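You operate a simulated robot arm through the tools that you are given. There is no shell and no other tool. Be economical: measure what you need, move in short steps, check, and stop when the job is done.

You run a simulated two-armed robot. Do the job below in one go: nothing can be reset, and whatever is moved stays where it is left.

Task
On the top of the sack bench, fold the blue cloth in half, so that its two short edges meet.

It is judged by the outcome, as a careful person would: the job done as asked, and still so three seconds after it is handed in. It fails if anything else is knocked over, pushed out of place, dropped, spilled or broken. Flat cloth is picked up by pressing the open fingertips on it (5 to 10 N) and closing them slowly along it; thin cloth reads only 2 to 8 mm in the jaws.

Robot
Two 7-joint arms with two-finger parallel grippers on one trunk, on a base that drives. Base frame: it is fixed to the floor where the robot stands at the start and does not move with it; the origin is under the middle of the robot, x ahead of it, y to its left, z up; the surface under the hand at the start is at about z = 850. Units: mm, degrees, N and s.
The left shoulder is at the start at [60, 189, 1178], the right one opposite. With the tool pointing down near the work surface each hand reaches from about 100 to 660 mm from the robot's upright axis, wherever it stands, measured 20 degrees to its own side. Places, roughly: top of the sack bench [500, 0, 800]. Payload 3.43 kg a hand.
The TCP of each hand is the grasp point between the finger pads, 30 mm short of the fingertips. In the tool frame z runs along the fingers and y along their closing line. Largest opening 94 mm; finger width 28, thickness 10; the body of the gripper, 50 by 96 mm, starts 55 mm behind the TCP.
Orientation is that of the tool frame in the base frame, as a unit quaternion [x, y, z, w]. With the fingers straight down and closing along the base's y, the tool's x points along the base's -x, its y along +y and its z along -z.

Tools
- The arms move only by the tool move_arm. It takes "left_steps", "right_steps" or both (then of equal length, played together; a hand with none holds still); each is a list of rows, each a list of 7 numbers: the shift along the tool's x, y, z in mm, then the turn, a rotation vector about the tool's x, y, z in degrees, then the opening, from 0 (shut) to 1 (fully open). In form: [[x, y, z, rx, ry, rz, fingers], ...]. A call has 1 to 20 rows; each row shifts and turns the commanded pose from where the row before left it, along the tool's axes as they then stand. A row lasts 0.2 s, in which the tool goes at most 50 mm and 8.6 degrees; a call with a longer step from one row to the next is refused whole, and so is a gripper value outside its range. A pose out of reach is approached as far as the arm can. The call stops where the force on the tool passes 40 N (or 10 N more than at its start, if that is more) or the arm is blocked; 0.2 s more then pass. The fingers move at their own pace (about 153 mm/s each) and stop on an object; they squeeze with about 29 N. The grip force told is the motor's: it shows also when the fingers shut on nothing. Time passes only in rows, and 0.2 s behind the last, so rows that do not move let the fingers close. It gives the time, the measured TCP pose, the force on the tool (base axes), the opening and the grip force at its end, in the units of the frame above (readings bear some noise), with the torque about the TCP (base axes, N m) and any sound that the robot's microphone picked up, and new pictures: "pictures" is both (left out), scene, wrist or none (wrist: the cameras of the hands that moved).
- Cameras (640 x 400 px; columns grow to the right, rows downward): "scene" is now at [2.7, -2.2, 1710.7]; the picture's right is [-0.02, -1.00, 0.00], its down [-0.87, 0.01, -0.49] and it looks along [0.49, -0.01, -0.87] (base axes); focal length 290 px, centre (320, 200). "left" rides on the left gripper at [76, -14, -102] in its tool frame; the picture's right is [0.18, 0.98, 0.00], its down [-0.75, 0.14, -0.64] and it looks along [-0.63, 0.12, 0.77] (tool axes); focal length 243 px, centre (320, 200). "right" rides on the right gripper at [76, 14, -102] in its tool frame; the picture's right is [-0.18, 0.98, 0.00], its down [-0.75, -0.14, -0.64] and it looks along [-0.63, -0.12, 0.77] (tool axes); focal length 243 px, centre (320, 200). There is no depth. A picture from a camera that has moved, and an enlarged one, comes with that camera's place and axes in the base frame and with its lens.
- raise_lower(by): slides the trunk up (or, below 0, down) by that many mm; the arms and the scene camera ride with it, the base frame stays. It gives what a move gives, with no picture.
- steer(legs): drives the robot by 1 to 6 legs, each [ahead, left, turn to the left] in mm, mm and degrees, along the robot's own axes; the way and the turn of a leg run together, so that a leg with both is an arc; at most 1500 mm and 180 degrees a leg. The arms and the cameras ride along, it lands a little off, and it stops where it bumps. It gives what a move gives, and a new picture of the scene camera.
- turn_head(pan, tilt): turns the head with the scene camera to pan (to the left, within 86 degrees either way) and tilt (down, from -29 to 69), counted from straight ahead of the robot. It gives what a move gives, and a new picture of the scene camera.
- close_up(camera, box): a new picture of the part [left, top, right, bottom] of that camera's present view, enlarged. The clock stands still meanwhile.
- hand_in(): hands the job in; it is judged then, once.

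Go step by step. Nothing tells you exact positions but the pictures and the camera data: compare them with the known pose of the tool, close in by small moves and look again before you grip or let go. The budget is 120 turns and 260 pictures, counting those below and the enlarged ones. Unless the task says otherwise, let go and move clear before handing in, and close with one line.

The tools are called after "Emit:" as a command line: name --argument value ..., lists and objects as JSON in quotes. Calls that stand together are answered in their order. move_arm: Moves the arms, as the interface text tells. Its arguments: {"type":"object","properties":{"left_steps":{"type":"array"},"right_steps":{"type":"array"},"pictures":{"type":"string","enum":["both","scene","wrist","none"]}},"required":[]} The other tools are called the same way: raise_lower (by) slides the trunk up or down; steer (legs) drives the base; turn_head (pan, tilt) turns the head that bears the scene camera; close_up (camera, box) takes an enlarged picture of a part of a camera's view; hand_in () hands the job in.

At the start:

```text
t: 0.0
left_eef_pos: [455.1, 282.8, 1004.6]
left_tcp_rot: [0.0, 1.0, 0.0, 0.0]
left_ft_force: [-0.5, -0.1, 0.5]
left_wrist_torque: [-0.03, 0.02, -0.01]
left_grip_width: 94.2
left_finger_force: 0.0
right_eef_pos: [326.6, -126.0, 1040.9]
right_tcp_rot: [0.0, 1.0, 0.0, 0.0]
right_ft_force: [0.6, 0.4, -0.1]
right_wrist_torque: [-0.01, 0.0, -0.02]
right_grip_width: 93.9
right_finger_force: 0.1
trunk travel left (down, up): [-850.0, 140.0]
robot x, y, heading: [0.6, -0.1, 0.2]
head pan, tilt: [-1.0, 61.0]
```

scene: 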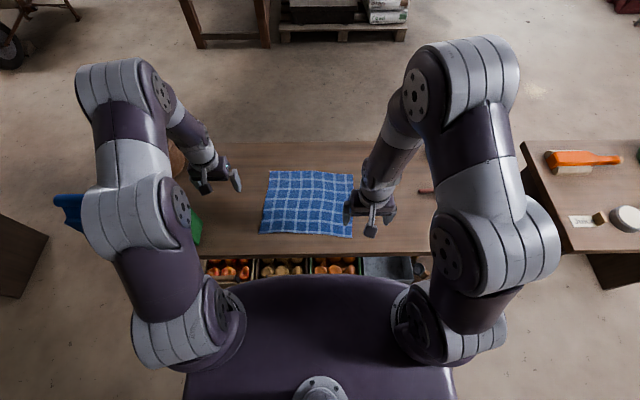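
right: 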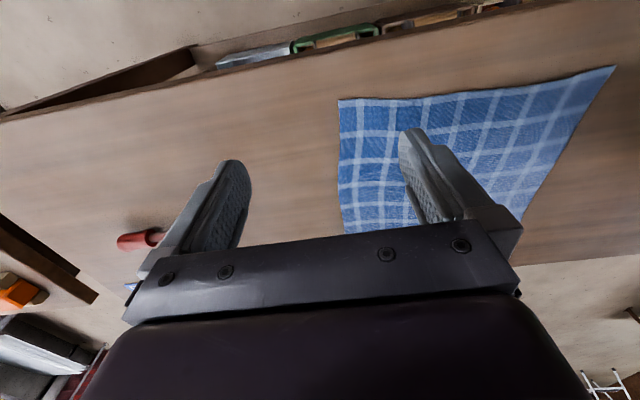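
left: 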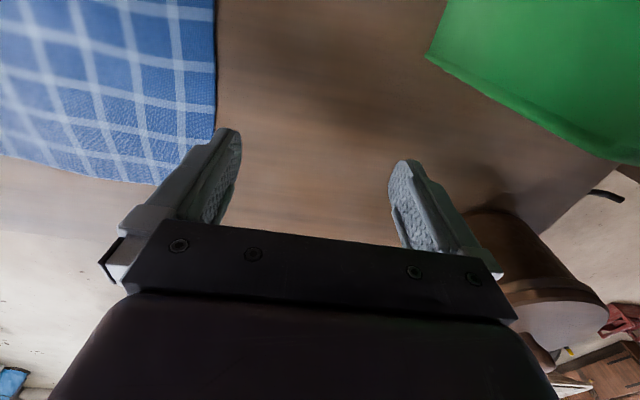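

The blue checked cloth lies flat in the middle of the bench between the two hands. I'll enlarge it to find its corners.

Emit:
close_up --camera "scene" --box '[160, 130, 440, 305]'

```text
2.29 times, centred on (300, 218) of scene
camera zoom: at [2.7, -2.2, 1710.7], right [-0.02, -1.0, 0.0], down [-0.87, 0.01, -0.49], along [0.49, -0.01, -0.87], focal length 663 px, centre (366, 160)
```

zoom: 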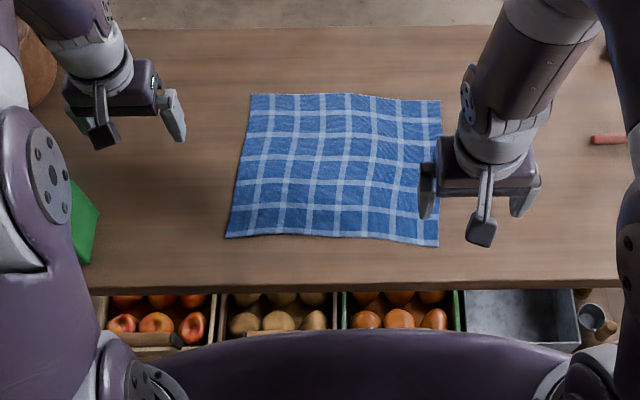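

The cloth measures about 296 mm along y and 244 mm along x, so the short edges are the left one (y≈175) and the right one (y≈-120). I plan to hold one short edge with both hands, left far and right near, and drive sideways to fold it, so I'll check the floor on both sides first.

Emit:
turn_head --pan 70 --tilt 50

Emit:
turn_head --pan -70 --tilt 50

Emit:
turn_head --pan 0 --tilt 61

```text
t: 1.4
left_eef_pos: [455.7, 283.6, 1005.4]
left_tcp_rot: [0.0, 1.0, 0.001, 0.0]
left_ft_force: [0.2, 0.3, 0.0]
left_wrist_torque: [0.0, -0.04, 0.03]
left_grip_width: 93.9
left_finger_force: 0.1
right_eef_pos: [325.9, -125.9, 1041.0]
right_tcp_rot: [0.0, 1.0, 0.0, 0.0]
right_ft_force: [0.4, -0.1, -0.7]
right_wrist_torque: [0.03, -0.01, -0.02]
right_grip_width: 94.2
right_finger_force: 0.0
trunk travel left (down, up): [-850.0, 140.0]
robot x, y, heading: [-4.0, -2.5, 0.3]
head pan, tilt: [70.0, 50.0]
camera scene: at [-36.4, 71.3, 1724.3], right [0.94, -0.34, 0.0], down [-0.26, -0.72, -0.64], along [0.22, 0.6, -0.77], focal length 290 px, centre (320, 200)
```

scene: 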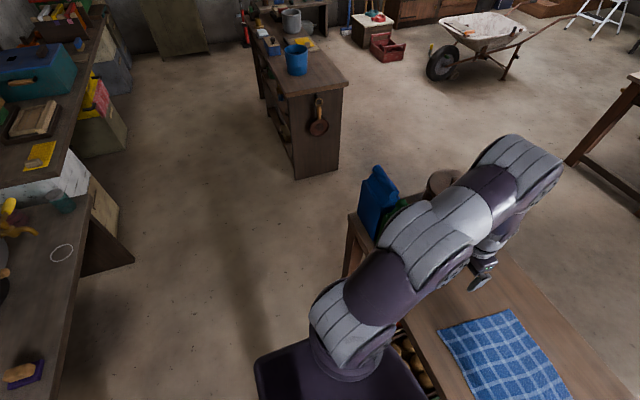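

```text
t: 3.7
left_eef_pos: [454.7, 283.1, 1004.7]
left_tcp_rot: [-0.001, 1.0, 0.0, 0.0]
left_ft_force: [0.5, 0.4, 1.0]
left_wrist_torque: [0.01, 0.01, -0.01]
left_grip_width: 93.9
left_finger_force: 0.2
right_eef_pos: [326.4, -126.3, 1040.7]
right_tcp_rot: [0.001, 1.0, 0.0, 0.0]
right_ft_force: [0.2, -0.5, -0.4]
right_wrist_torque: [0.0, -0.01, 0.0]
right_grip_width: 93.9
right_finger_force: 0.0
trunk travel left (down, up): [-850.0, 140.0]
robot x, y, heading: [1.6, 1.4, 0.1]
head pan, tilt: [-70.0, 50.0]
camera scene: at [-36.4, -73.4, 1724.3], right [-0.94, -0.34, 0.0], down [-0.26, 0.72, -0.64], along [0.22, -0.6, -0.77], focal length 290 px, centre (320, 200)
```

scene: 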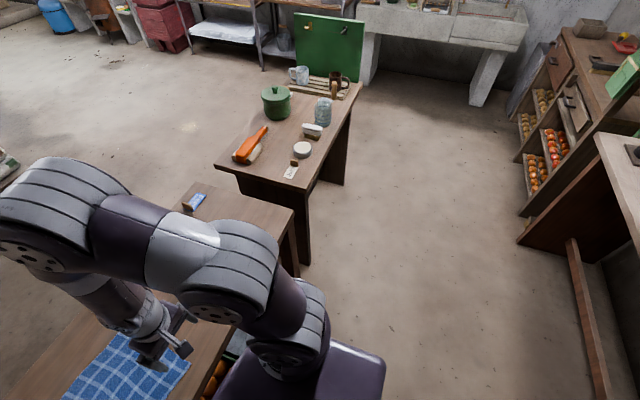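

```text
t: 5.1
left_eef_pos: [454.8, 283.3, 1004.3]
left_tcp_rot: [0.0, 1.0, -0.001, 0.0]
left_ft_force: [-0.2, -0.3, 0.0]
left_wrist_torque: [-0.03, -0.03, 0.02]
left_grip_width: 93.8
left_finger_force: 0.0
right_eef_pos: [324.4, -126.0, 1042.0]
right_tcp_rot: [0.0, 1.0, 0.0, 0.0]
right_ft_force: [0.5, -0.4, 0.3]
right_wrist_torque: [-0.03, 0.01, 0.0]
right_grip_width: 94.1
right_finger_force: 0.0
trunk travel left (down, up): [-850.0, 140.0]
robot x, y, heading: [-3.4, 1.9, 0.1]
head pan, tilt: [0.0, 61.0]
camera scene: at [2.7, -1.1, 1710.6], right [0.0, -1.0, 0.0], down [-0.87, 0.0, -0.48], along [0.48, 0.0, -0.87], focal length 290 px, centre (320, 200)
```

scene: 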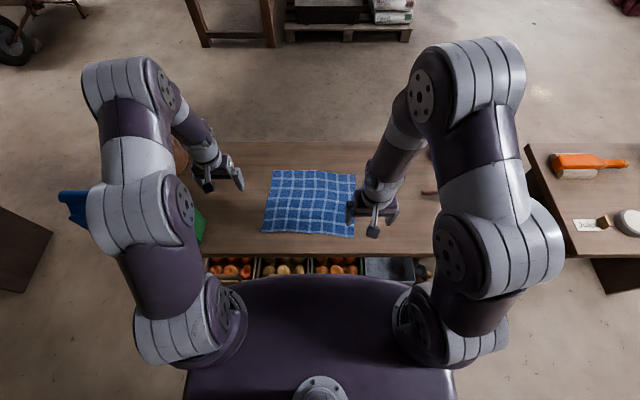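

The floor is clear on both sides. I'll drive a little left so both hands can reach the left short edge.

Emit:
steer --legs '[[0, 60, 0]]'

```text
t: 6.0
left_eef_pos: [455.7, 340.3, 1005.6]
left_tcp_rot: [0.001, 1.0, 0.002, 0.0]
left_ft_force: [0.2, -0.6, -0.3]
left_wrist_torque: [0.02, 0.02, 0.02]
left_grip_width: 94.1
left_finger_force: 0.0
right_eef_pos: [324.9, -70.4, 1040.8]
right_tcp_rot: [0.001, 1.0, 0.002, 0.0]
right_ft_force: [0.4, -0.9, -0.8]
right_wrist_torque: [0.03, 0.01, 0.02]
right_grip_width: 94.0
right_finger_force: 0.1
trunk travel left (down, up): [-850.0, 140.0]
robot x, y, heading: [-2.4, 57.4, 0.1]
head pan, tilt: [0.0, 61.0]
camera scene: at [2.6, 54.3, 1710.6], right [0.0, -1.0, 0.0], down [-0.87, 0.0, -0.48], along [0.48, 0.0, -0.87], focal length 290 px, centre (320, 200)
```

scene: 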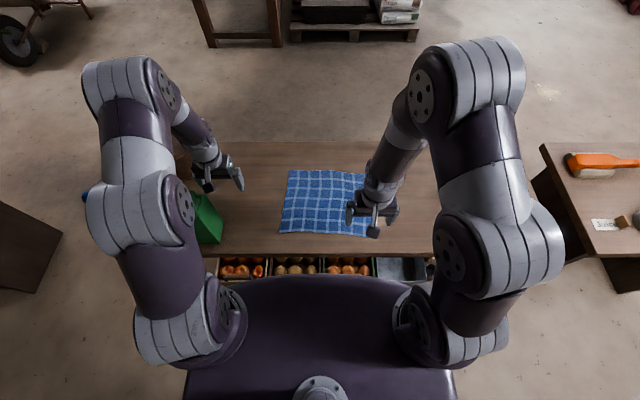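

Next I'll bring both hands above the left short edge, staying about 100 mm up.

Emit:
move_arm --left_steps '[[-21.5, -28, 7.5, 0, 0, 0, 0.5], [-21.5, -28, 7.5, 0, 0, 0, 0.5], [-21.5, -28, 7.5, 0, 0, 0, 0.5], [-21.5, -28, 7.5, 0, 0, 0, 0.5], [-21.5, -28, 7.5, 0, 0, 0, 0.5], [-21.5, -28, 7.5, 0, 0, 0, 0.5], [0, 0, 0, 0, 0, 0, 0.5]]' --right_steps '[[-11.2, 42, 13.5, 0, 0, 0, 0.5], [-11.2, 42, 13.5, 0, 0, 0, 0.5], [-11.2, 42, 13.5, 0, 0, 0, 0.5], [-11.2, 42, 13.5, 0, 0, 0, 0.5], [-11.2, 42, 13.5, 0, 0, 0, 0.5], [-11.2, 42, 13.5, 0, 0, 0, 0.5], [0, 0, 0, 0, 0, 0, 0.5]]'

```text
t: 7.6
left_eef_pos: [585.2, 183.7, 959.9]
left_tcp_rot: [-0.009, 1.0, 0.0, 0.001]
left_ft_force: [-0.4, -0.3, -0.1]
left_wrist_torque: [0.01, 0.0, -0.01]
left_grip_width: 46.9
left_finger_force: 0.0
right_eef_pos: [393.8, 179.4, 957.4]
right_tcp_rot: [0.005, 1.0, -0.003, -0.005]
right_ft_force: [-0.3, 0.6, 1.2]
right_wrist_torque: [-0.02, -0.01, -0.02]
right_grip_width: 47.0
right_finger_force: 0.0
trunk travel left (down, up): [-850.0, 140.0]
robot x, y, heading: [0.2, 58.6, 0.0]
head pan, tilt: [0.0, 61.0]
camera scene: at [2.0, 58.2, 1710.6], right [0.0, -1.0, 0.0], down [-0.87, 0.0, -0.49], along [0.49, 0.0, -0.87], focal length 290 px, centre (320, 200)
camera right: at [316.7, 196.0, 1060.7], right [0.19, 0.98, -0.01], down [0.76, -0.14, 0.64], along [0.62, -0.13, -0.77], focal length 243 px, centre (320, 200)
camera left: at [510.1, 167.2, 1063.1], right [-0.2, 0.98, 0.0], down [0.75, 0.15, 0.64], along [0.63, 0.13, -0.77], focal length 243 px, centre (320, 200)
```

scene: 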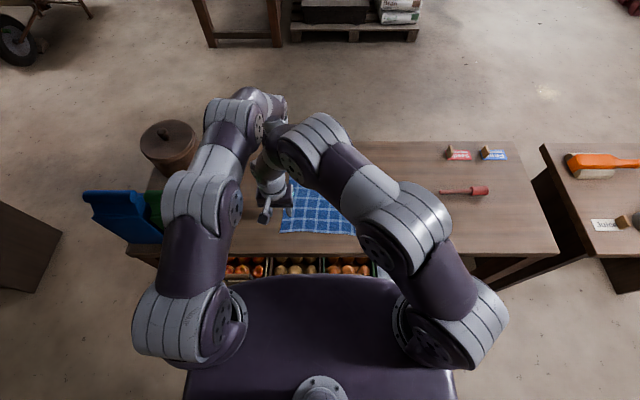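
right: 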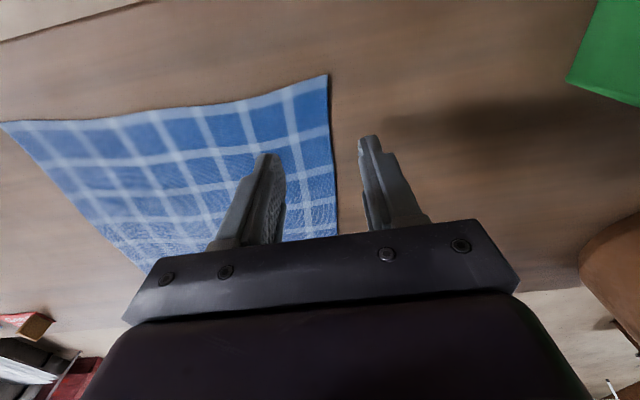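
left: 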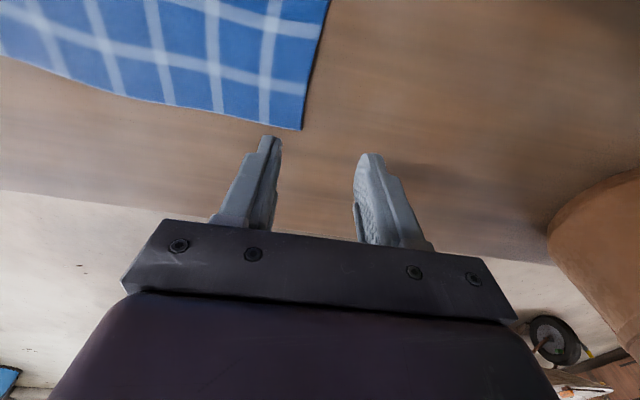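

The left hand stopped about 11 mm short, so the arms may be touching each other. I'll zoom in to check.

Emit:
close_up --camera "scene" --box '[180, 70, 420, 250]'

```text
2.22 times, centred on (300, 160) of scene
camera zoom: at [2.0, 58.2, 1710.6], right [0.0, -1.0, 0.0], down [-0.87, 0.0, -0.49], along [0.49, 0.0, -0.87], focal length 644 px, centre (364, 289)
```

zoom: 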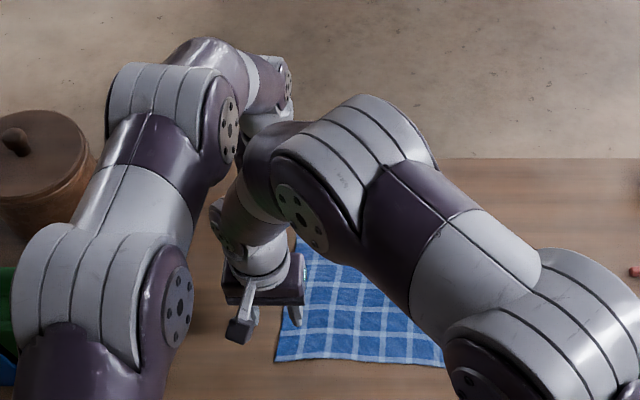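

The right elbow sits against the left wrist. I'll pitch the right hand so its wrist swings back toward the robot, then see whether the left hand reaches its place.

Emit:
move_arm --right_steps '[[12, 4, 0, 0, 0, 0, 0.5], [0, 0, 0, 0, -8, 0, 0.5], [0, 0, 0, 0, -8, 0, 0.5], [0, 0, 0, 0, -8, 0, 0.5], [0, 0, 0, 0, 0, 0, 0.5]]' --pictures "scene"

```text
t: 8.8
left_eef_pos: [583.6, 175.9, 958.4]
left_tcp_rot: [0.001, 1.0, 0.0, 0.0]
left_ft_force: [0.3, 0.3, 0.7]
left_wrist_torque: [0.01, 0.01, -0.01]
left_grip_width: 46.5
left_finger_force: 0.1
right_eef_pos: [381.5, 190.8, 961.0]
right_tcp_rot: [0.0, 0.978, 0.001, 0.209]
right_ft_force: [-0.2, 0.4, 0.5]
right_wrist_torque: [-0.02, 0.01, -0.01]
right_grip_width: 47.0
right_finger_force: 0.0
trunk travel left (down, up): [-850.0, 140.0]
robot x, y, heading: [1.0, 59.7, -0.0]
head pan, tilt: [0.0, 61.0]
camera scene: at [3.0, 59.3, 1710.6], right [0.0, -1.0, 0.0], down [-0.87, 0.0, -0.48], along [0.48, 0.0, -0.87], focal length 290 px, centre (320, 200)
```

scene: 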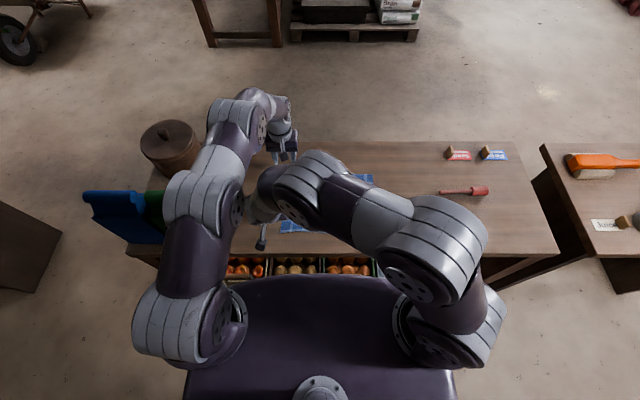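

The contact is gone. I'll drive about 50 mm further left to open up more clearance between the arms.

Emit:
steer --legs '[[0, 50, 0]]'

```text
t: 9.8
left_eef_pos: [582.6, 221.1, 960.3]
left_tcp_rot: [0.0, 1.0, 0.002, 0.0]
left_ft_force: [0.7, -0.7, 0.0]
left_wrist_torque: [-0.03, 0.03, -0.01]
left_grip_width: 47.1
left_finger_force: 0.1
right_eef_pos: [381.3, 235.2, 960.5]
right_tcp_rot: [0.002, 0.978, 0.002, 0.208]
right_ft_force: [0.1, -0.7, 0.8]
right_wrist_torque: [0.04, 0.0, 0.03]
right_grip_width: 46.7
right_finger_force: 0.1
trunk travel left (down, up): [-850.0, 140.0]
robot x, y, heading: [2.3, 109.2, -0.0]
head pan, tilt: [0.0, 61.0]
camera scene: at [2.5, 103.6, 1710.6], right [0.0, -1.0, 0.0], down [-0.87, 0.0, -0.48], along [0.48, 0.0, -0.87], focal length 290 px, centre (320, 200)
```

scene: 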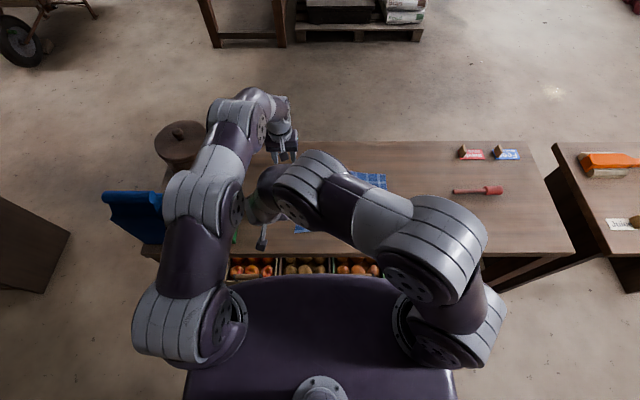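

Now I'll shift both hands over the edge and go down to about 40 mm above the cloth.

Emit:
move_arm --left_steps '[[4, -26.5, 0, 0, 0, 0, 0.5], [4, -26.5, 0, 0, 0, 0, 0.5], [0, 0, 27, 0, 0, 0, 0.5], [0, 0, 28, 0, 0, 0, 0.5], [0, 0, 0, 0, 0, 0, 0.5]]' --right_steps '[[0, -25.5, 0, 0, 0, 0, 0.5], [0, -25.5, 0, 0, 0, 0, 0.5], [11.2, 0, 25, 0, 0, 0, 0.5], [11.2, 0, 25, 0, 0, 0, 0.5], [0, 0, 0, 0, 0, 0, 0.5]]' --pictures "wrist"

```text
t: 11.0
left_eef_pos: [575.8, 171.8, 904.8]
left_tcp_rot: [0.001, 1.0, 0.0, 0.001]
left_ft_force: [-0.7, 0.6, -0.6]
left_wrist_torque: [0.0, -0.03, 0.04]
left_grip_width: 46.9
left_finger_force: 0.0
right_eef_pos: [381.0, 187.3, 905.0]
right_tcp_rot: [0.001, 0.978, 0.0, 0.208]
right_ft_force: [0.4, -0.1, 0.4]
right_wrist_torque: [0.0, 0.0, -0.01]
right_grip_width: 47.0
right_finger_force: 0.1
trunk travel left (down, up): [-850.0, 140.0]
robot x, y, heading: [2.7, 107.7, -0.1]
head pan, tilt: [0.0, 61.0]
camera right: at [268.5, 203.6, 967.9], right [0.17, 0.98, 0.07], down [0.43, -0.14, 0.89], along [0.89, -0.12, -0.44], focal length 243 px, centre (320, 200)
camera left: at [501.0, 156.8, 1007.2], right [-0.18, 0.98, 0.0], down [0.75, 0.14, 0.64], along [0.63, 0.12, -0.77], focal length 243 px, centre (320, 200)
```

right: 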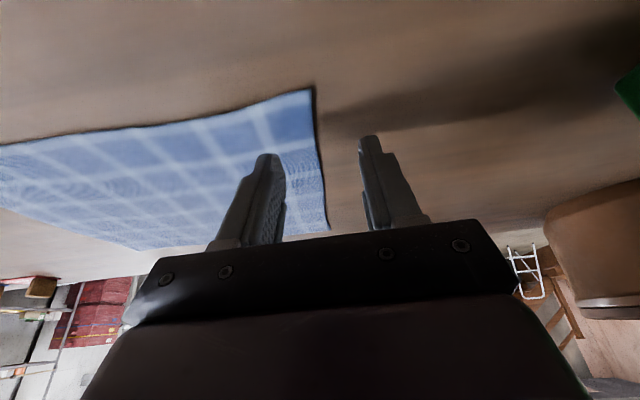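
left: 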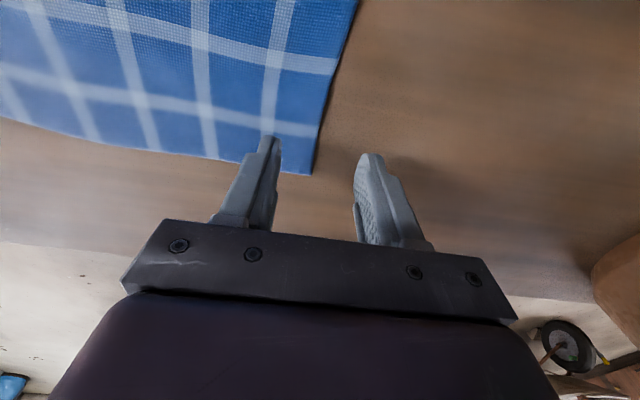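

The corners are now at about (604, 171) and (363, 191), and the surface is near z = 850. I'll move both hands 12 mm inside the edge and go down to just above contact.

Emit:
move_arm --left_steps '[[0, -11, 0, 0, 0, 0, 0.45], [0, 0, 10, 0, 0, 0, 0.45], [0, 0, 10, 0, 0, 0, 0.45], [0, 0, 0, 0, 0, 0, 0.45]]' --right_steps '[[0, -10, 0, 0, 0, 0, 0.45], [3.7, 0, 8.2, 0, 0, 0, 0.45], [3.3, 0, 7.3, 0, 0, 0, 0.45], [0, 0, 0, 0, 0, 0, 0.45]]' --pictures "wrist"

```text
t: 12.0
left_eef_pos: [576.6, 159.8, 885.3]
left_tcp_rot: [0.001, 1.0, 0.0, 0.0]
left_ft_force: [-0.6, -0.2, -0.9]
left_wrist_torque: [-0.02, 0.0, 0.0]
left_grip_width: 42.3
left_finger_force: 0.0
right_eef_pos: [381.2, 177.5, 888.9]
right_tcp_rot: [0.001, 0.978, -0.001, 0.207]
right_ft_force: [0.4, -0.8, -0.1]
right_wrist_torque: [0.0, 0.01, -0.03]
right_grip_width: 42.3
right_finger_force: 0.1
trunk travel left (down, up): [-850.0, 140.0]
robot x, y, heading: [0.6, 109.6, -0.1]
head pan, tilt: [0.0, 61.0]
camera right: at [268.2, 192.9, 951.4], right [0.17, 0.98, 0.07], down [0.43, -0.14, 0.89], along [0.89, -0.12, -0.44], focal length 243 px, centre (320, 200)
camera left: at [500.4, 144.9, 987.2], right [-0.18, 0.98, 0.0], down [0.75, 0.14, 0.64], along [0.63, 0.12, -0.77], focal length 243 px, centre (320, 200)
```

right: 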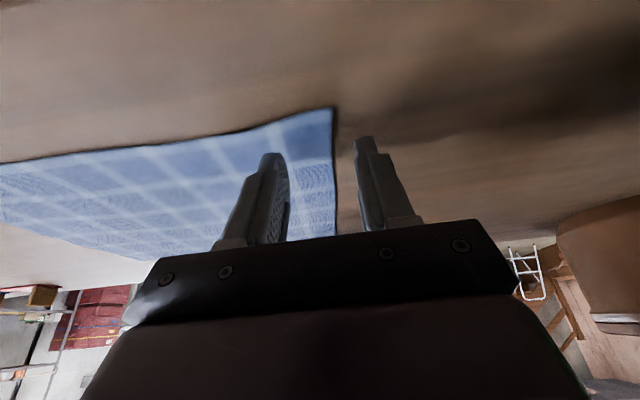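
left: 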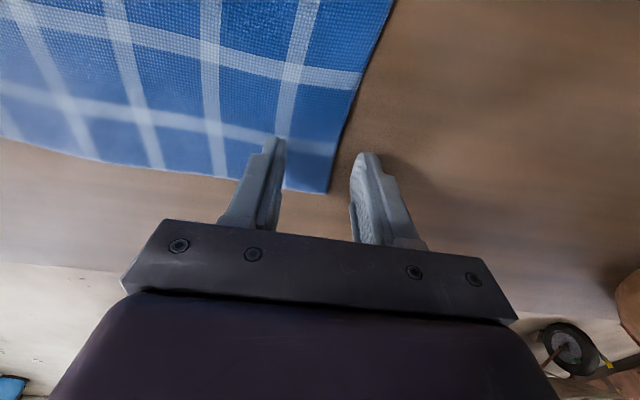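

Emit:
move_arm --left_steps '[[0, 0, 2, 0, 0, 0, 0.45], [0, 0, 1, 0, 0, 0, 0.45], [0, 0, 1, 0, 0, 0, 0.45]]' --right_steps '[[0.8, 0, 1.8, 0, 0, 0, 0.45], [0.4, 0, 0.9, 0, 0, 0, 0.45], [0.4, 0, 0.9, 0, 0, 0, 0.45]]' --pictures "none"

```text
t: 12.8
left_eef_pos: [576.0, 159.5, 881.7]
left_tcp_rot: [0.001, 1.0, 0.001, 0.0]
left_ft_force: [-1.2, -0.6, 1.4]
left_wrist_torque: [-0.06, -0.02, -0.01]
left_grip_width: 42.4
left_finger_force: 0.2
right_eef_pos: [380.8, 177.4, 885.2]
right_tcp_rot: [0.001, 0.978, 0.0, 0.207]
right_ft_force: [0.7, 0.6, 0.6]
right_wrist_torque: [0.04, 0.01, 0.02]
right_grip_width: 42.4
right_finger_force: 0.0
trunk travel left (down, up): [-850.0, 140.0]
robot x, y, heading: [1.9, 111.6, 0.1]
head pan, tilt: [0.0, 61.0]
```

Emit:
move_arm --left_steps '[[0, 0, 0.5, 0, 0, 0, 0.45], [0, 0, 0.5, 0, 0, 0, 0.45]]' --right_steps '[[0.6, 0, 1.4, 0, 0, 0, 0.45], [0.4, 0, 0.9, 0, 0, 0, 0.45]]' --pictures "none"

```text
t: 13.4
left_eef_pos: [574.3, 159.8, 880.1]
left_tcp_rot: [0.001, 1.0, 0.001, 0.001]
left_ft_force: [1.1, 0.9, 4.1]
left_wrist_torque: [-0.13, -0.05, 0.01]
left_grip_width: 42.1
left_finger_force: 0.0
right_eef_pos: [380.9, 179.0, 883.7]
right_tcp_rot: [0.0, 0.978, 0.001, 0.21]
right_ft_force: [0.2, -1.8, 18.3]
right_wrist_torque: [-0.49, 0.01, 0.01]
right_grip_width: 43.2
right_finger_force: 0.5
trunk travel left (down, up): [-850.0, 140.0]
robot x, y, heading: [1.4, 108.6, 0.0]
head pan, tilt: [0.0, 61.0]
```

Emit:
move_arm --left_steps '[[0, 0, 0.4, 0, 0, 0, 0.45], [0, 0, 0, 0, 0, 0, 0.45]]' --right_steps '[[-0.25, 0, -0.55, 0, 0, 0, 0.45], [0, 0, 0, 0, 0, 0, 0.45]]' --pictures "none"

```text
t: 14.0
left_eef_pos: [575.5, 158.7, 880.7]
left_tcp_rot: [0.001, 1.0, 0.001, 0.002]
left_ft_force: [-0.1, 0.0, 13.1]
left_wrist_torque: [-0.39, 0.05, 0.0]
left_grip_width: 42.1
left_finger_force: 0.1
right_eef_pos: [380.9, 178.8, 883.4]
right_tcp_rot: [0.002, 0.978, -0.001, 0.209]
right_ft_force: [4.2, -1.0, 15.0]
right_wrist_torque: [-0.45, -0.09, 0.13]
right_grip_width: 42.3
right_finger_force: 0.2
trunk travel left (down, up): [-850.0, 140.0]
robot x, y, heading: [-0.3, 112.6, -0.1]
head pan, tilt: [0.0, 61.0]
```

The inner fingers are pressing on the cloth. I'll ease off slightly and close slowly.

Emit:
move_arm --left_steps '[[0, 0, -0.2, 0, 0, 0, 0.42], [0, 0, 0, 0, 0, 0, 0.38], [0, 0, 0, 0, 0, 0, 0.34], [0, 0, 0, 0, 0, 0, 0.3], [0, 0, 0, 0, 0, 0, 0.26], [0, 0, 0, 0, 0, 0, 0.22], [0, 0, 0, 0, 0, 0, 0.18], [0, 0, 0, 0, 0, 0, 0.14], [0, 0, 0, 0, 0, 0, 0.1], [0, 0, 0, 0, 0, 0, 0.06], [0, 0, 0, 0, 0, 0, 0.02], [0, 0, 0, 0, 0, 0, 0], [0, 0, 0, 0, 0, 0, 0]]' --right_steps '[[-0.2, 0, -0.45, 0, 0, 0, 0.42], [0, 0, 0, 0, 0, 0, 0.38], [0, 0, 0, 0, 0, 0, 0.34], [0, 0, 0, 0, 0, 0, 0.3], [0, 0, 0, 0, 0, 0, 0.26], [0, 0, 0, 0, 0, 0, 0.22], [0, 0, 0, 0, 0, 0, 0.18], [0, 0, 0, 0, 0, 0, 0.14], [0, 0, 0, 0, 0, 0, 0.1], [0, 0, 0, 0, 0, 0, 0.06], [0, 0, 0, 0, 0, 0, 0.02], [0, 0, 0, 0, 0, 0, 0], [0, 0, 0, 0, 0, 0, 0]]' --pictures "wrist"

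```text
t: 16.8
left_eef_pos: [572.7, 158.8, 881.6]
left_tcp_rot: [0.002, 1.0, -0.001, 0.002]
left_ft_force: [-1.3, -3.4, 17.2]
left_wrist_torque: [-0.22, 0.04, 0.0]
left_grip_width: 2.8
left_finger_force: 29.5
right_eef_pos: [380.4, 176.1, 884.4]
right_tcp_rot: [0.002, 0.978, 0.0, 0.209]
right_ft_force: [0.6, -1.8, 11.1]
right_wrist_torque: [-0.08, -0.04, -0.02]
right_grip_width: 2.6
right_finger_force: 28.4
trunk travel left (down, up): [-850.0, 140.0]
robot x, y, heading: [2.0, 107.3, 0.2]
head pan, tilt: [0.0, 61.0]
camera right: at [266.6, 192.2, 946.7], right [0.17, 0.98, 0.08], down [0.43, -0.14, 0.89], along [0.89, -0.12, -0.44], focal length 243 px, centre (320, 200)
camera left: at [498.5, 144.1, 983.5], right [-0.18, 0.98, 0.0], down [0.75, 0.14, 0.64], along [0.63, 0.12, -0.76], focal length 243 px, centre (320, 200)
```

right: 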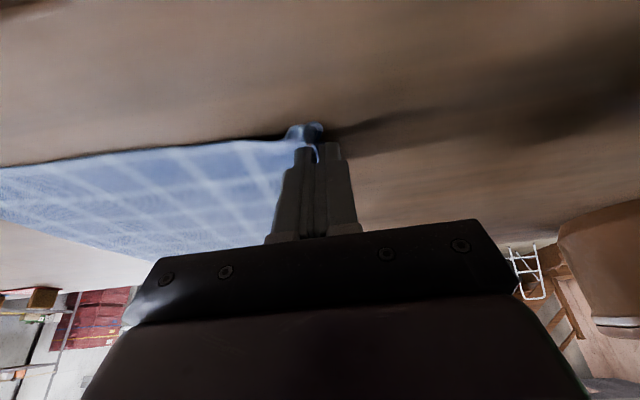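
left: 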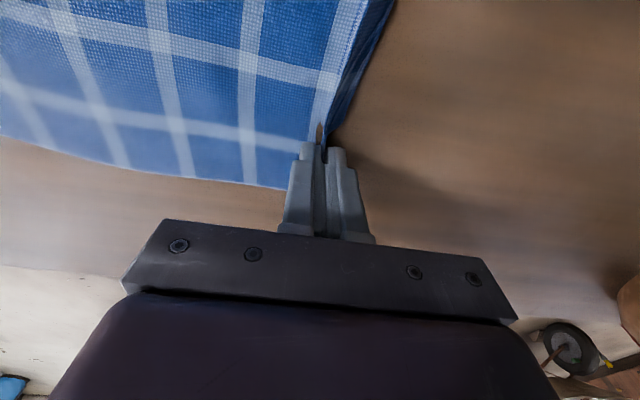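

Both grippers read about 2.7 mm, so the cloth seems caught. I'll lift 50 mm and check.

Emit:
move_arm --left_steps '[[0, 0, -12.5, 0, 0, 0, 0], [0, 0, -12.5, 0, 0, 0, 0], [0, 0, -12.5, 0, 0, 0, 0], [0, 0, -12.5, 0, 0, 0, 0]]' --right_steps '[[-5.1, 0, -11.4, 0, 0, 0, 0], [-5.1, 0, -11.4, 0, 0, 0, 0], [-5.1, 0, -11.4, 0, 0, 0, 0], [-5.1, 0, -11.4, 0, 0, 0, 0]]'

```text
t: 17.8
left_eef_pos: [575.1, 159.0, 930.1]
left_tcp_rot: [0.001, 1.0, 0.0, 0.0]
left_ft_force: [-1.2, 0.1, 0.3]
left_wrist_torque: [-0.01, 0.01, -0.01]
left_grip_width: 2.6
left_finger_force: 29.0
right_eef_pos: [380.4, 176.9, 932.7]
right_tcp_rot: [0.0, 0.978, 0.0, 0.207]
right_ft_force: [0.8, -0.2, -0.1]
right_wrist_torque: [-0.02, -0.03, 0.02]
right_grip_width: 2.6
right_finger_force: 29.0
trunk travel left (down, up): [-850.0, 140.0]
robot x, y, heading: [0.4, 114.6, -0.0]
head pan, tilt: [0.0, 61.0]
camera scene: at [2.0, 108.2, 1710.5], right [0.0, -1.0, 0.0], down [-0.87, 0.0, -0.49], along [0.49, 0.0, -0.87], focal length 290 px, centre (320, 200)
camera right: at [267.9, 192.8, 995.8], right [0.17, 0.98, 0.07], down [0.43, -0.14, 0.89], along [0.89, -0.12, -0.44], focal length 243 px, centre (320, 200)
camera left: at [499.8, 145.3, 1031.8], right [-0.18, 0.98, 0.0], down [0.75, 0.14, 0.64], along [0.63, 0.12, -0.77], focal length 243 px, centre (320, 200)
```

scene: 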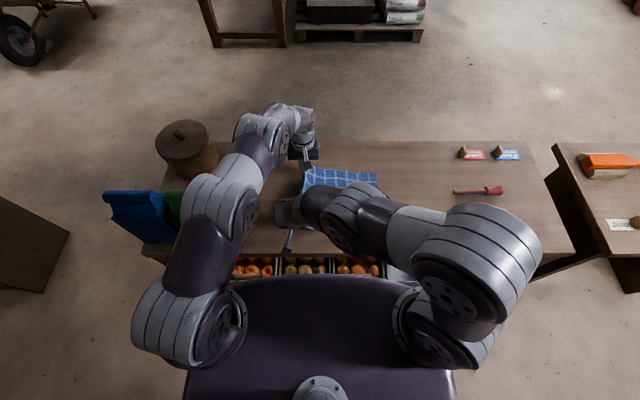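
right: 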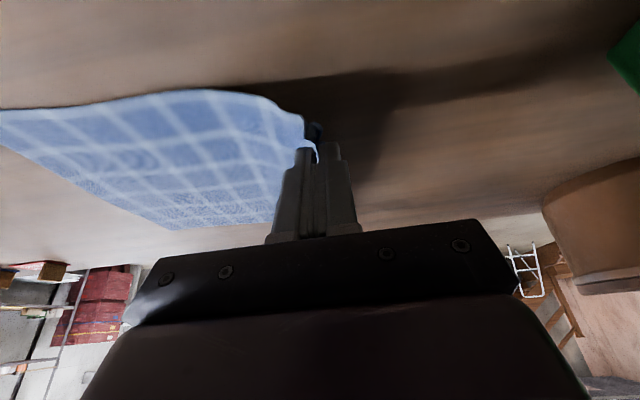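
left: 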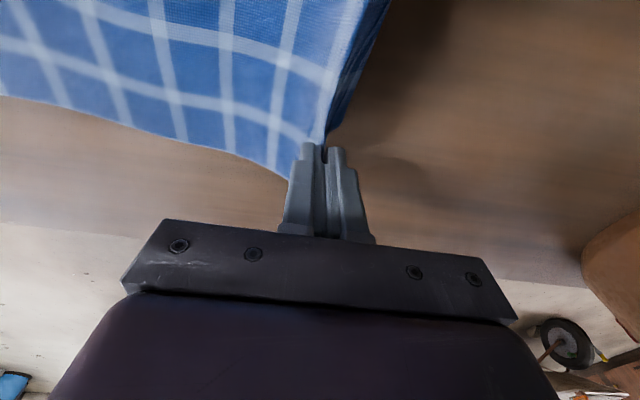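

Both corners are held cleanly. I'll lift a bit while moving inward, then roll both hands so the fingertips point back toward the fold.

Emit:
move_arm --left_steps '[[0, -10, -15, 0, 0, 0, 0], [0, -10, -15, 0, 0, 0, 0], [0, 0, 0, -8, 0, 0, 0], [0, 0, 0, -8, 0, 0, 0], [0, 0, 0, -8, 0, 0, 0], [0, 0, 0, 0, 0, 0, 0]]' --right_steps '[[-6.1, -10, -13.7, 0, 0, 0, 0], [-6.1, -10, -13.7, 0, 0, 0, 0], [0, 0, 0, -7.3, 0, 3.26, 0], [0, 0, 0, -7.3, 0, 3.26, 0], [0, 0, 0, -7.3, 0, 3.26, 0], [0, 0, 0, 0, 0, 0, 0]]' --pictures "scene"

```text
t: 19.2
left_eef_pos: [534.0, 159.2, 953.4]
left_tcp_rot: [0.001, 0.978, 0.208, 0.001]
left_ft_force: [0.0, -0.6, -0.2]
left_wrist_torque: [-0.02, 0.0, 0.01]
left_grip_width: 2.4
left_finger_force: 28.1
left hand out of reach, approached as far as the arm can: row 4, 5
right_eef_pos: [398.0, 179.5, 979.3]
right_tcp_rot: [0.037, 0.964, 0.153, 0.212]
right_ft_force: [-0.8, -0.7, 0.5]
right_wrist_torque: [-0.05, -0.03, -0.02]
right_grip_width: 2.2
right_finger_force: 28.8
right hand out of reach, approached as far as the arm can: row 4, 5
trunk travel left (down, up): [-850.0, 140.0]
robot x, y, heading: [0.9, 109.4, -0.2]
head pan, tilt: [0.0, 61.0]
camera scene: at [3.3, 108.1, 1710.6], right [0.0, -1.0, 0.0], down [-0.87, 0.0, -0.48], along [0.48, 0.0, -0.87], focal length 290 px, centre (320, 200)
```

scene: 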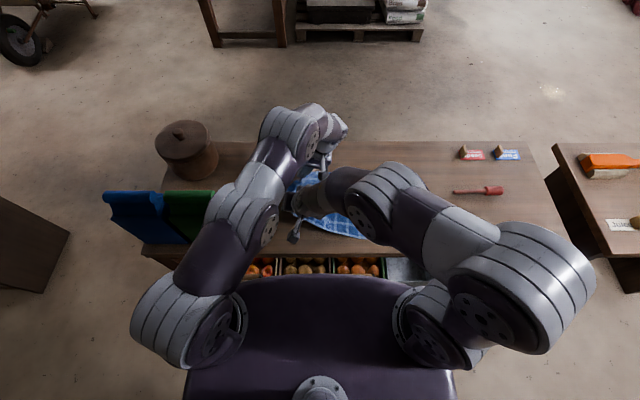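

The roll is out of reach here, so I'll undo it.

Emit:
move_arm --left_steps '[[0, 0, 0, 8, 0, 0, 0], [0, 0, 0, 8, 0, 0, 0], [0, 0, 0, 8, 0, 0, 0], [0, 0, 0, 0, 0, 0, 0]]' --right_steps '[[0, 0, 0, 7.3, 0, -3.26, 0], [0, 0, 0, 7.3, 0, -3.26, 0], [0, 0, 0, 7.3, 0, -3.26, 0], [0, 0, 0, 0, 0, 0, 0]]' --pictures "scene"

```text
t: 20.2
left_eef_pos: [534.3, 158.3, 953.9]
left_tcp_rot: [0.002, 1.0, 0.0, 0.001]
left_ft_force: [-0.6, 0.3, -0.1]
left_wrist_torque: [0.08, -0.01, 0.0]
left_grip_width: 2.5
left_finger_force: 28.9
right_eef_pos: [396.4, 179.2, 978.9]
right_tcp_rot: [-0.004, 0.976, -0.035, 0.215]
right_ft_force: [-0.1, 0.0, -0.4]
right_wrist_torque: [0.04, 0.02, -0.01]
right_grip_width: 2.3
right_finger_force: 28.6
trunk travel left (down, up): [-850.0, 140.0]
robot x, y, heading: [-1.9, 108.8, -0.1]
head pan, tilt: [0.0, 61.0]
camera scene: at [2.7, 107.5, 1710.6], right [0.0, -1.0, 0.0], down [-0.87, 0.0, -0.48], along [0.48, 0.0, -0.87], focal length 290 px, centre (320, 200)
```

scene: 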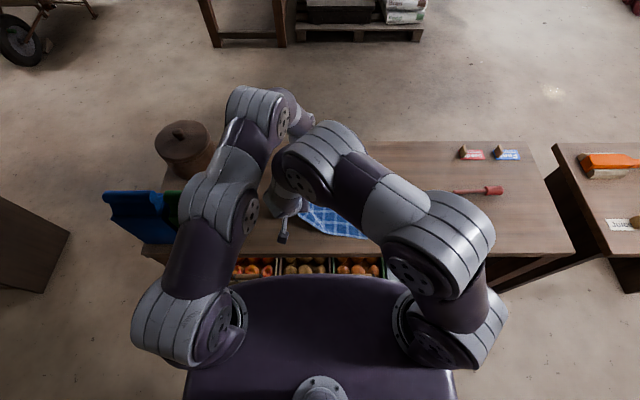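

Emit:
move_arm --left_steps '[[-20.5, 0, -3, 0, 0, 0, 0], [-20.5, 0, -3, 0, 0, 0, 0], [0, -19, 0, 0, 0, 0, 0], [0, 0, 0, 0, 0, 0, 0]]' --right_steps '[[10.5, 0, 4, -3.65, 0, 1.63, 0], [10.5, 0, 4, 0, 0, 0, 0], [0, -22, 0, 0, 0, 0, 0], [0, 0, 0, 0, 0, 0, 0]]' --pictures "wrist"

```text
t: 21.2
left_eef_pos: [575.9, 140.4, 959.5]
left_tcp_rot: [0.001, 1.0, -0.001, 0.0]
left_ft_force: [-0.5, 0.0, 0.1]
left_wrist_torque: [0.01, 0.0, -0.02]
left_grip_width: 2.5
left_finger_force: 28.6
right_eef_pos: [380.6, 156.6, 962.8]
right_tcp_rot: [0.004, 0.976, -0.001, 0.217]
right_ft_force: [0.7, 0.5, -0.4]
right_wrist_torque: [0.01, 0.01, 0.01]
right_grip_width: 2.4
right_finger_force: 29.5
trunk travel left (down, up): [-850.0, 140.0]
robot x, y, heading: [0.1, 110.3, -0.2]
head pan, tilt: [0.0, 61.0]
camera right: at [267.5, 173.0, 1023.0], right [0.17, 0.98, 0.08], down [0.41, -0.15, 0.9], along [0.9, -0.12, -0.43], focal length 243 px, centre (320, 200)
camera left: at [499.7, 125.4, 1062.1], right [-0.18, 0.98, 0.0], down [0.75, 0.14, 0.64], along [0.63, 0.12, -0.77], focal length 243 px, centre (320, 200)
```

right: 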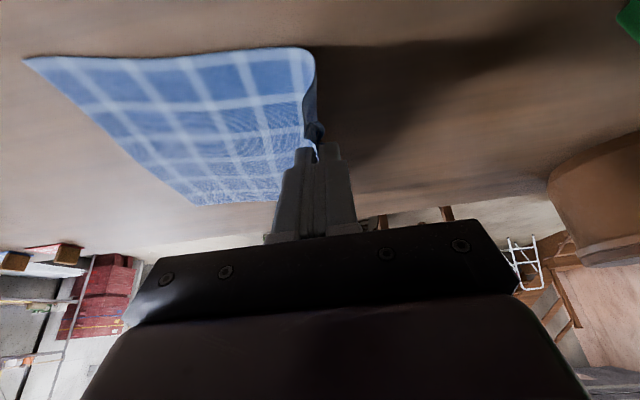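
left: 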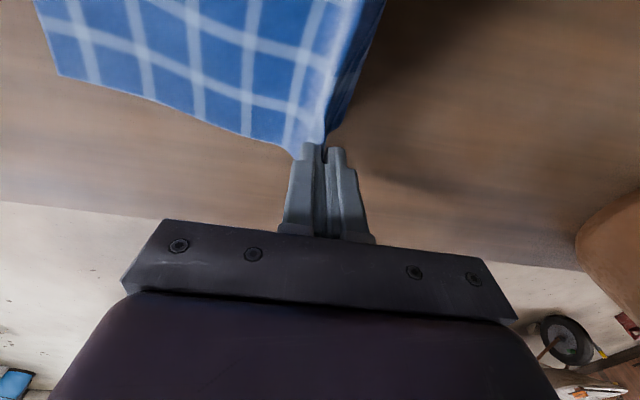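

Emit:
close_up --camera "scene" --box '[220, 120, 440, 260]'

```text
2.86 times, centred on (330, 190) of scene
camera zoom: at [2.9, 109.4, 1710.6], right [0.0, -1.0, 0.0], down [-0.87, 0.0, -0.48], along [0.48, 0.0, -0.87], focal length 828 px, centre (291, 229)
```

zoom: 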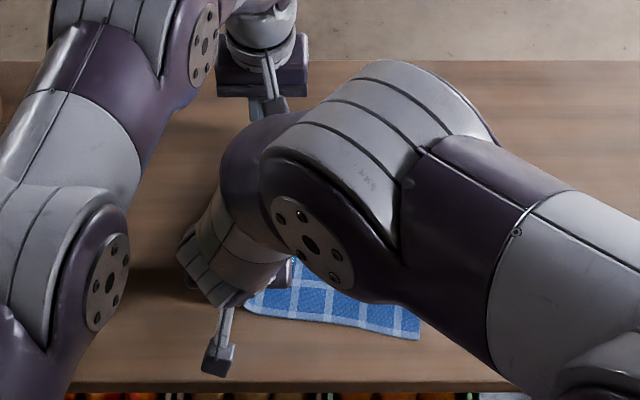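

Lifting pulled the cloth a little: its right edge now runs from about (340, -32) to (584, -69). I'll go lower, then drive right to carry the edge over.

Emit:
move_arm --left_steps '[[0, -20, 10, 0, 0, 0, 0], [0, -20, 10, 0, 0, 0, 0], [0, -10, 10, 0, 0, 0, 0], [0, 0, 0, 0, 0, 0, 0]]' --right_steps '[[4.1, -20, 9.1, 0, 0, 0, 0], [4.1, -20, 9.1, 0, 0, 0, 0], [4.1, -10, 9.1, 0, 0, 0, 0], [0, 0, 0, 0, 0, 0, 0]]' --pictures "none"

Emit:
steer --legs '[[0, -110, 0]]'

```text
t: 22.2
left_eef_pos: [573.5, 89.9, 928.8]
left_tcp_rot: [0.001, 1.0, -0.001, 0.0]
left_ft_force: [-0.7, -0.1, 0.1]
left_wrist_torque: [0.03, -0.01, 0.0]
left_grip_width: 2.6
left_finger_force: 28.8
right_eef_pos: [381.5, 105.7, 931.4]
right_tcp_rot: [0.003, 0.976, 0.001, 0.216]
right_ft_force: [0.5, 0.4, 0.0]
right_wrist_torque: [0.01, 0.0, -0.03]
right_grip_width: 2.5
right_finger_force: 29.2
trunk travel left (down, up): [-850.0, 140.0]
robot x, y, heading: [1.6, 107.8, -0.1]
head pan, tilt: [0.0, 61.0]
```

```text
t: 23.4
left_eef_pos: [573.0, -20.1, 928.7]
left_tcp_rot: [0.001, 1.0, 0.0, 0.001]
left_ft_force: [-0.5, 0.3, 0.2]
left_wrist_torque: [0.03, 0.0, 0.0]
left_grip_width: 2.4
left_finger_force: 29.2
right_eef_pos: [380.7, -4.5, 931.6]
right_tcp_rot: [0.003, 0.976, 0.001, 0.216]
right_ft_force: [0.0, -0.8, -0.3]
right_wrist_torque: [0.02, 0.0, 0.02]
right_grip_width: 2.3
right_finger_force: 29.3
trunk travel left (down, up): [-850.0, 140.0]
robot x, y, heading: [1.0, 2.4, 0.2]
head pan, tilt: [0.0, 61.0]
camera scene: at [2.6, -1.1, 1710.6], right [0.0, -1.0, 0.0], down [-0.87, 0.0, -0.48], along [0.48, 0.0, -0.87], focal length 290 px, centre (320, 200)
```

scene: 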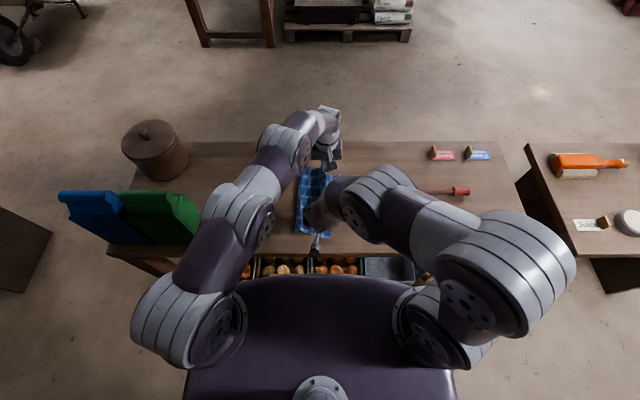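

Emit:
close_up --camera "left" --box '[0, 0, 640, 400]'

Emit:
close_up --camera "right" --box '[0, 0, 640, 400]'

Emit:
close_up --camera "scene" --box '[240, 120, 400, 270]'

```text
1.00 times, centred on (320, 200) of left (not enlarged: the box is as wide or as high as the picture)
camera zoom: at [499.0, -34.5, 1031.6], right [-0.18, 0.98, 0.0], down [0.75, 0.14, 0.64], along [0.63, 0.12, -0.77], focal length 243 px, centre (320, 200)
```

zoom: 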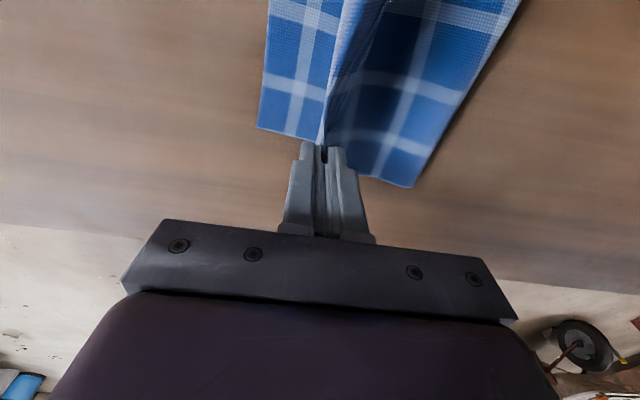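

```text
1.00 times, centred on (320, 200) of right (not enlarged: the box is as wide or as high as the picture)
camera zoom: at [267.3, 12.9, 993.3], right [0.17, 0.98, 0.08], down [0.41, -0.15, 0.9], along [0.9, -0.12, -0.43], focal length 243 px, centre (320, 200)
```

zoom: 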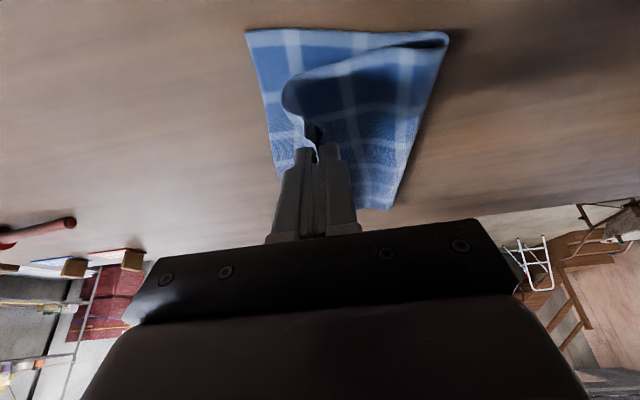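

```text
2.67 times, centred on (320, 195) of scene
camera zoom: at [2.6, -1.1, 1710.6], right [0.0, -1.0, 0.0], down [-0.87, 0.0, -0.48], along [0.48, 0.0, -0.87], focal length 773 px, centre (320, 213)
```

zoom: 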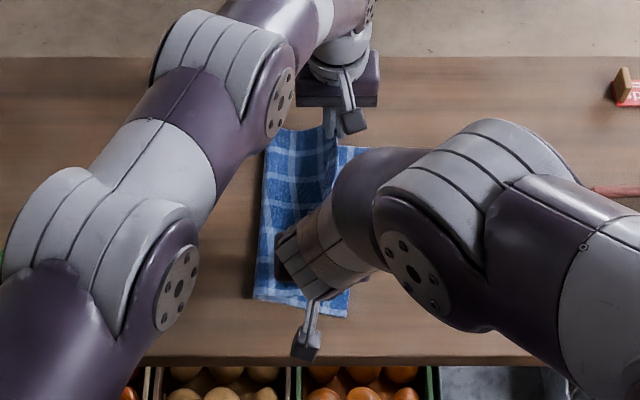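

The fold is forming well and the lower edge has stayed at (343, -29) to (584, -67). I'll lower both hands onto that edge.

Emit:
move_arm --left_steps '[[5, -13, 5, 0, 0, 0, 0], [5, -13, 10, 0, 0, 0, 0], [5, -7, 15, 0, 0, 0, 0], [0, 0, 12, 0, 0, 0, 0], [0, 0, 0, 0, 0, 0, 0]]' --right_steps '[[8, -7, 3, 0, 0, 0, 0], [9, -7, 8, 0, 0, 0, 0], [10, -3.5, 12, 0, 0, 0, 0], [7, 0, 8, 0, 0, 0, 0], [0, 0, 0, 0, 0, 0, 0]]'

```text
t: 24.6
left_eef_pos: [558.4, -53.1, 886.9]
left_tcp_rot: [0.0, 1.0, 0.001, 0.0]
left_ft_force: [-2.6, 0.6, 0.6]
left_wrist_torque: [0.07, 0.1, 0.01]
left_grip_width: 2.6
left_finger_force: 29.1
right_eef_pos: [362.4, -20.9, 890.7]
right_tcp_rot: [0.004, 0.976, 0.001, 0.217]
right_ft_force: [3.4, 0.1, -0.3]
right_wrist_torque: [0.0, -0.1, -0.01]
right_grip_width: 2.3
right_finger_force: 29.9
trunk travel left (down, up): [-850.0, 140.0]
robot x, y, heading: [0.4, 1.0, -0.2]
head pan, tilt: [0.0, 61.0]
camera scene: at [2.3, -2.1, 1710.6], right [0.0, -1.0, 0.0], down [-0.87, 0.0, -0.48], along [0.48, 0.0, -0.87], focal length 290 px, centre (320, 200)
camera right: at [249.4, -4.5, 950.9], right [0.17, 0.98, 0.08], down [0.41, -0.15, 0.9], along [0.9, -0.12, -0.43], focal length 243 px, centre (320, 200)
camera left: at [483.5, -67.7, 989.1], right [-0.18, 0.98, 0.0], down [0.75, 0.14, 0.64], along [0.63, 0.12, -0.77], focal length 243 px, centre (320, 200)
```

scene: 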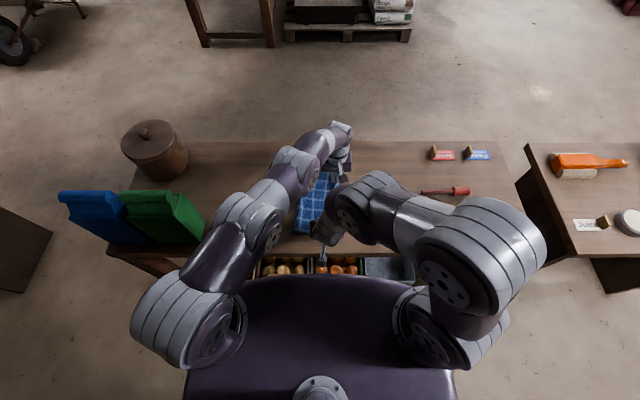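
right: 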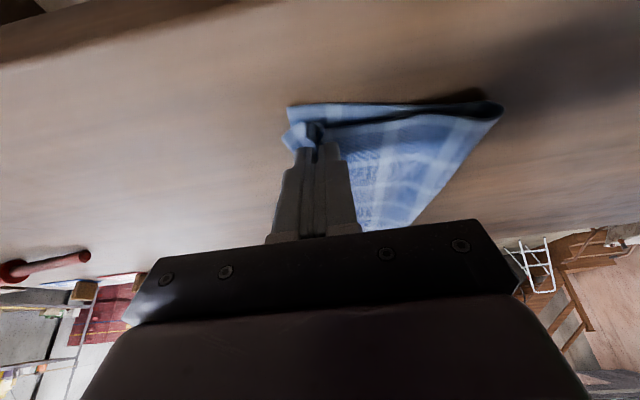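
left: 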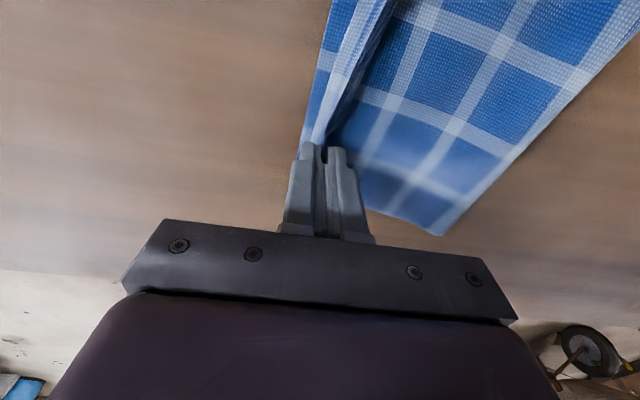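

Emit:
close_up --camera "right" --box '[240, 70, 520, 245]'

Emit:
close_up --camera "left" --box '[220, 0, 500, 175]'

```text
2.29 times, centred on (380, 158) of right
camera zoom: at [249.4, -4.5, 950.9], right [0.17, 0.98, 0.08], down [0.41, -0.15, 0.9], along [0.9, -0.12, -0.43], focal length 555 px, centre (183, 297)
```

zoom: 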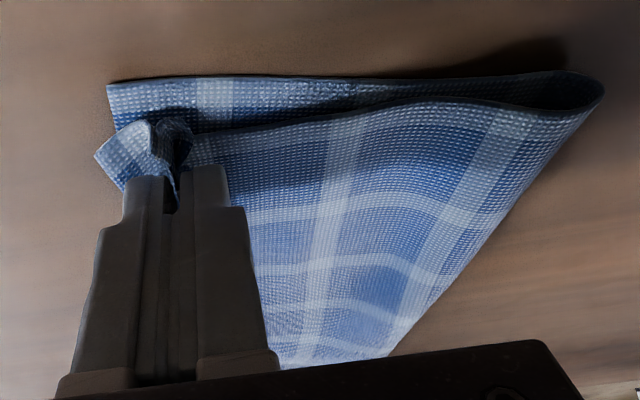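

```text
2.29 times, centred on (360, 88) of left
camera zoom: at [483.5, -67.7, 989.1], right [-0.18, 0.98, 0.0], down [0.75, 0.14, 0.64], along [0.63, 0.12, -0.77], focal length 555 px, centre (229, 457)
```

zoom: 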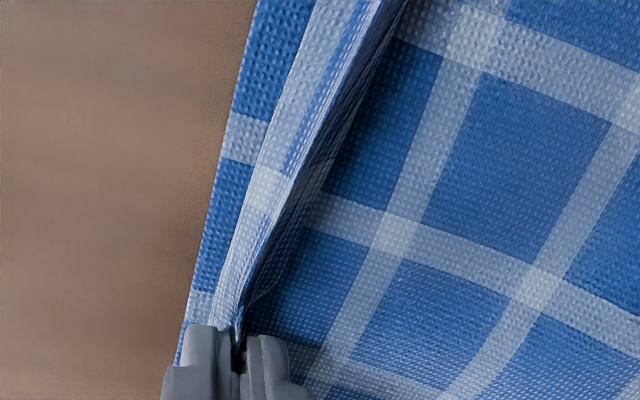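

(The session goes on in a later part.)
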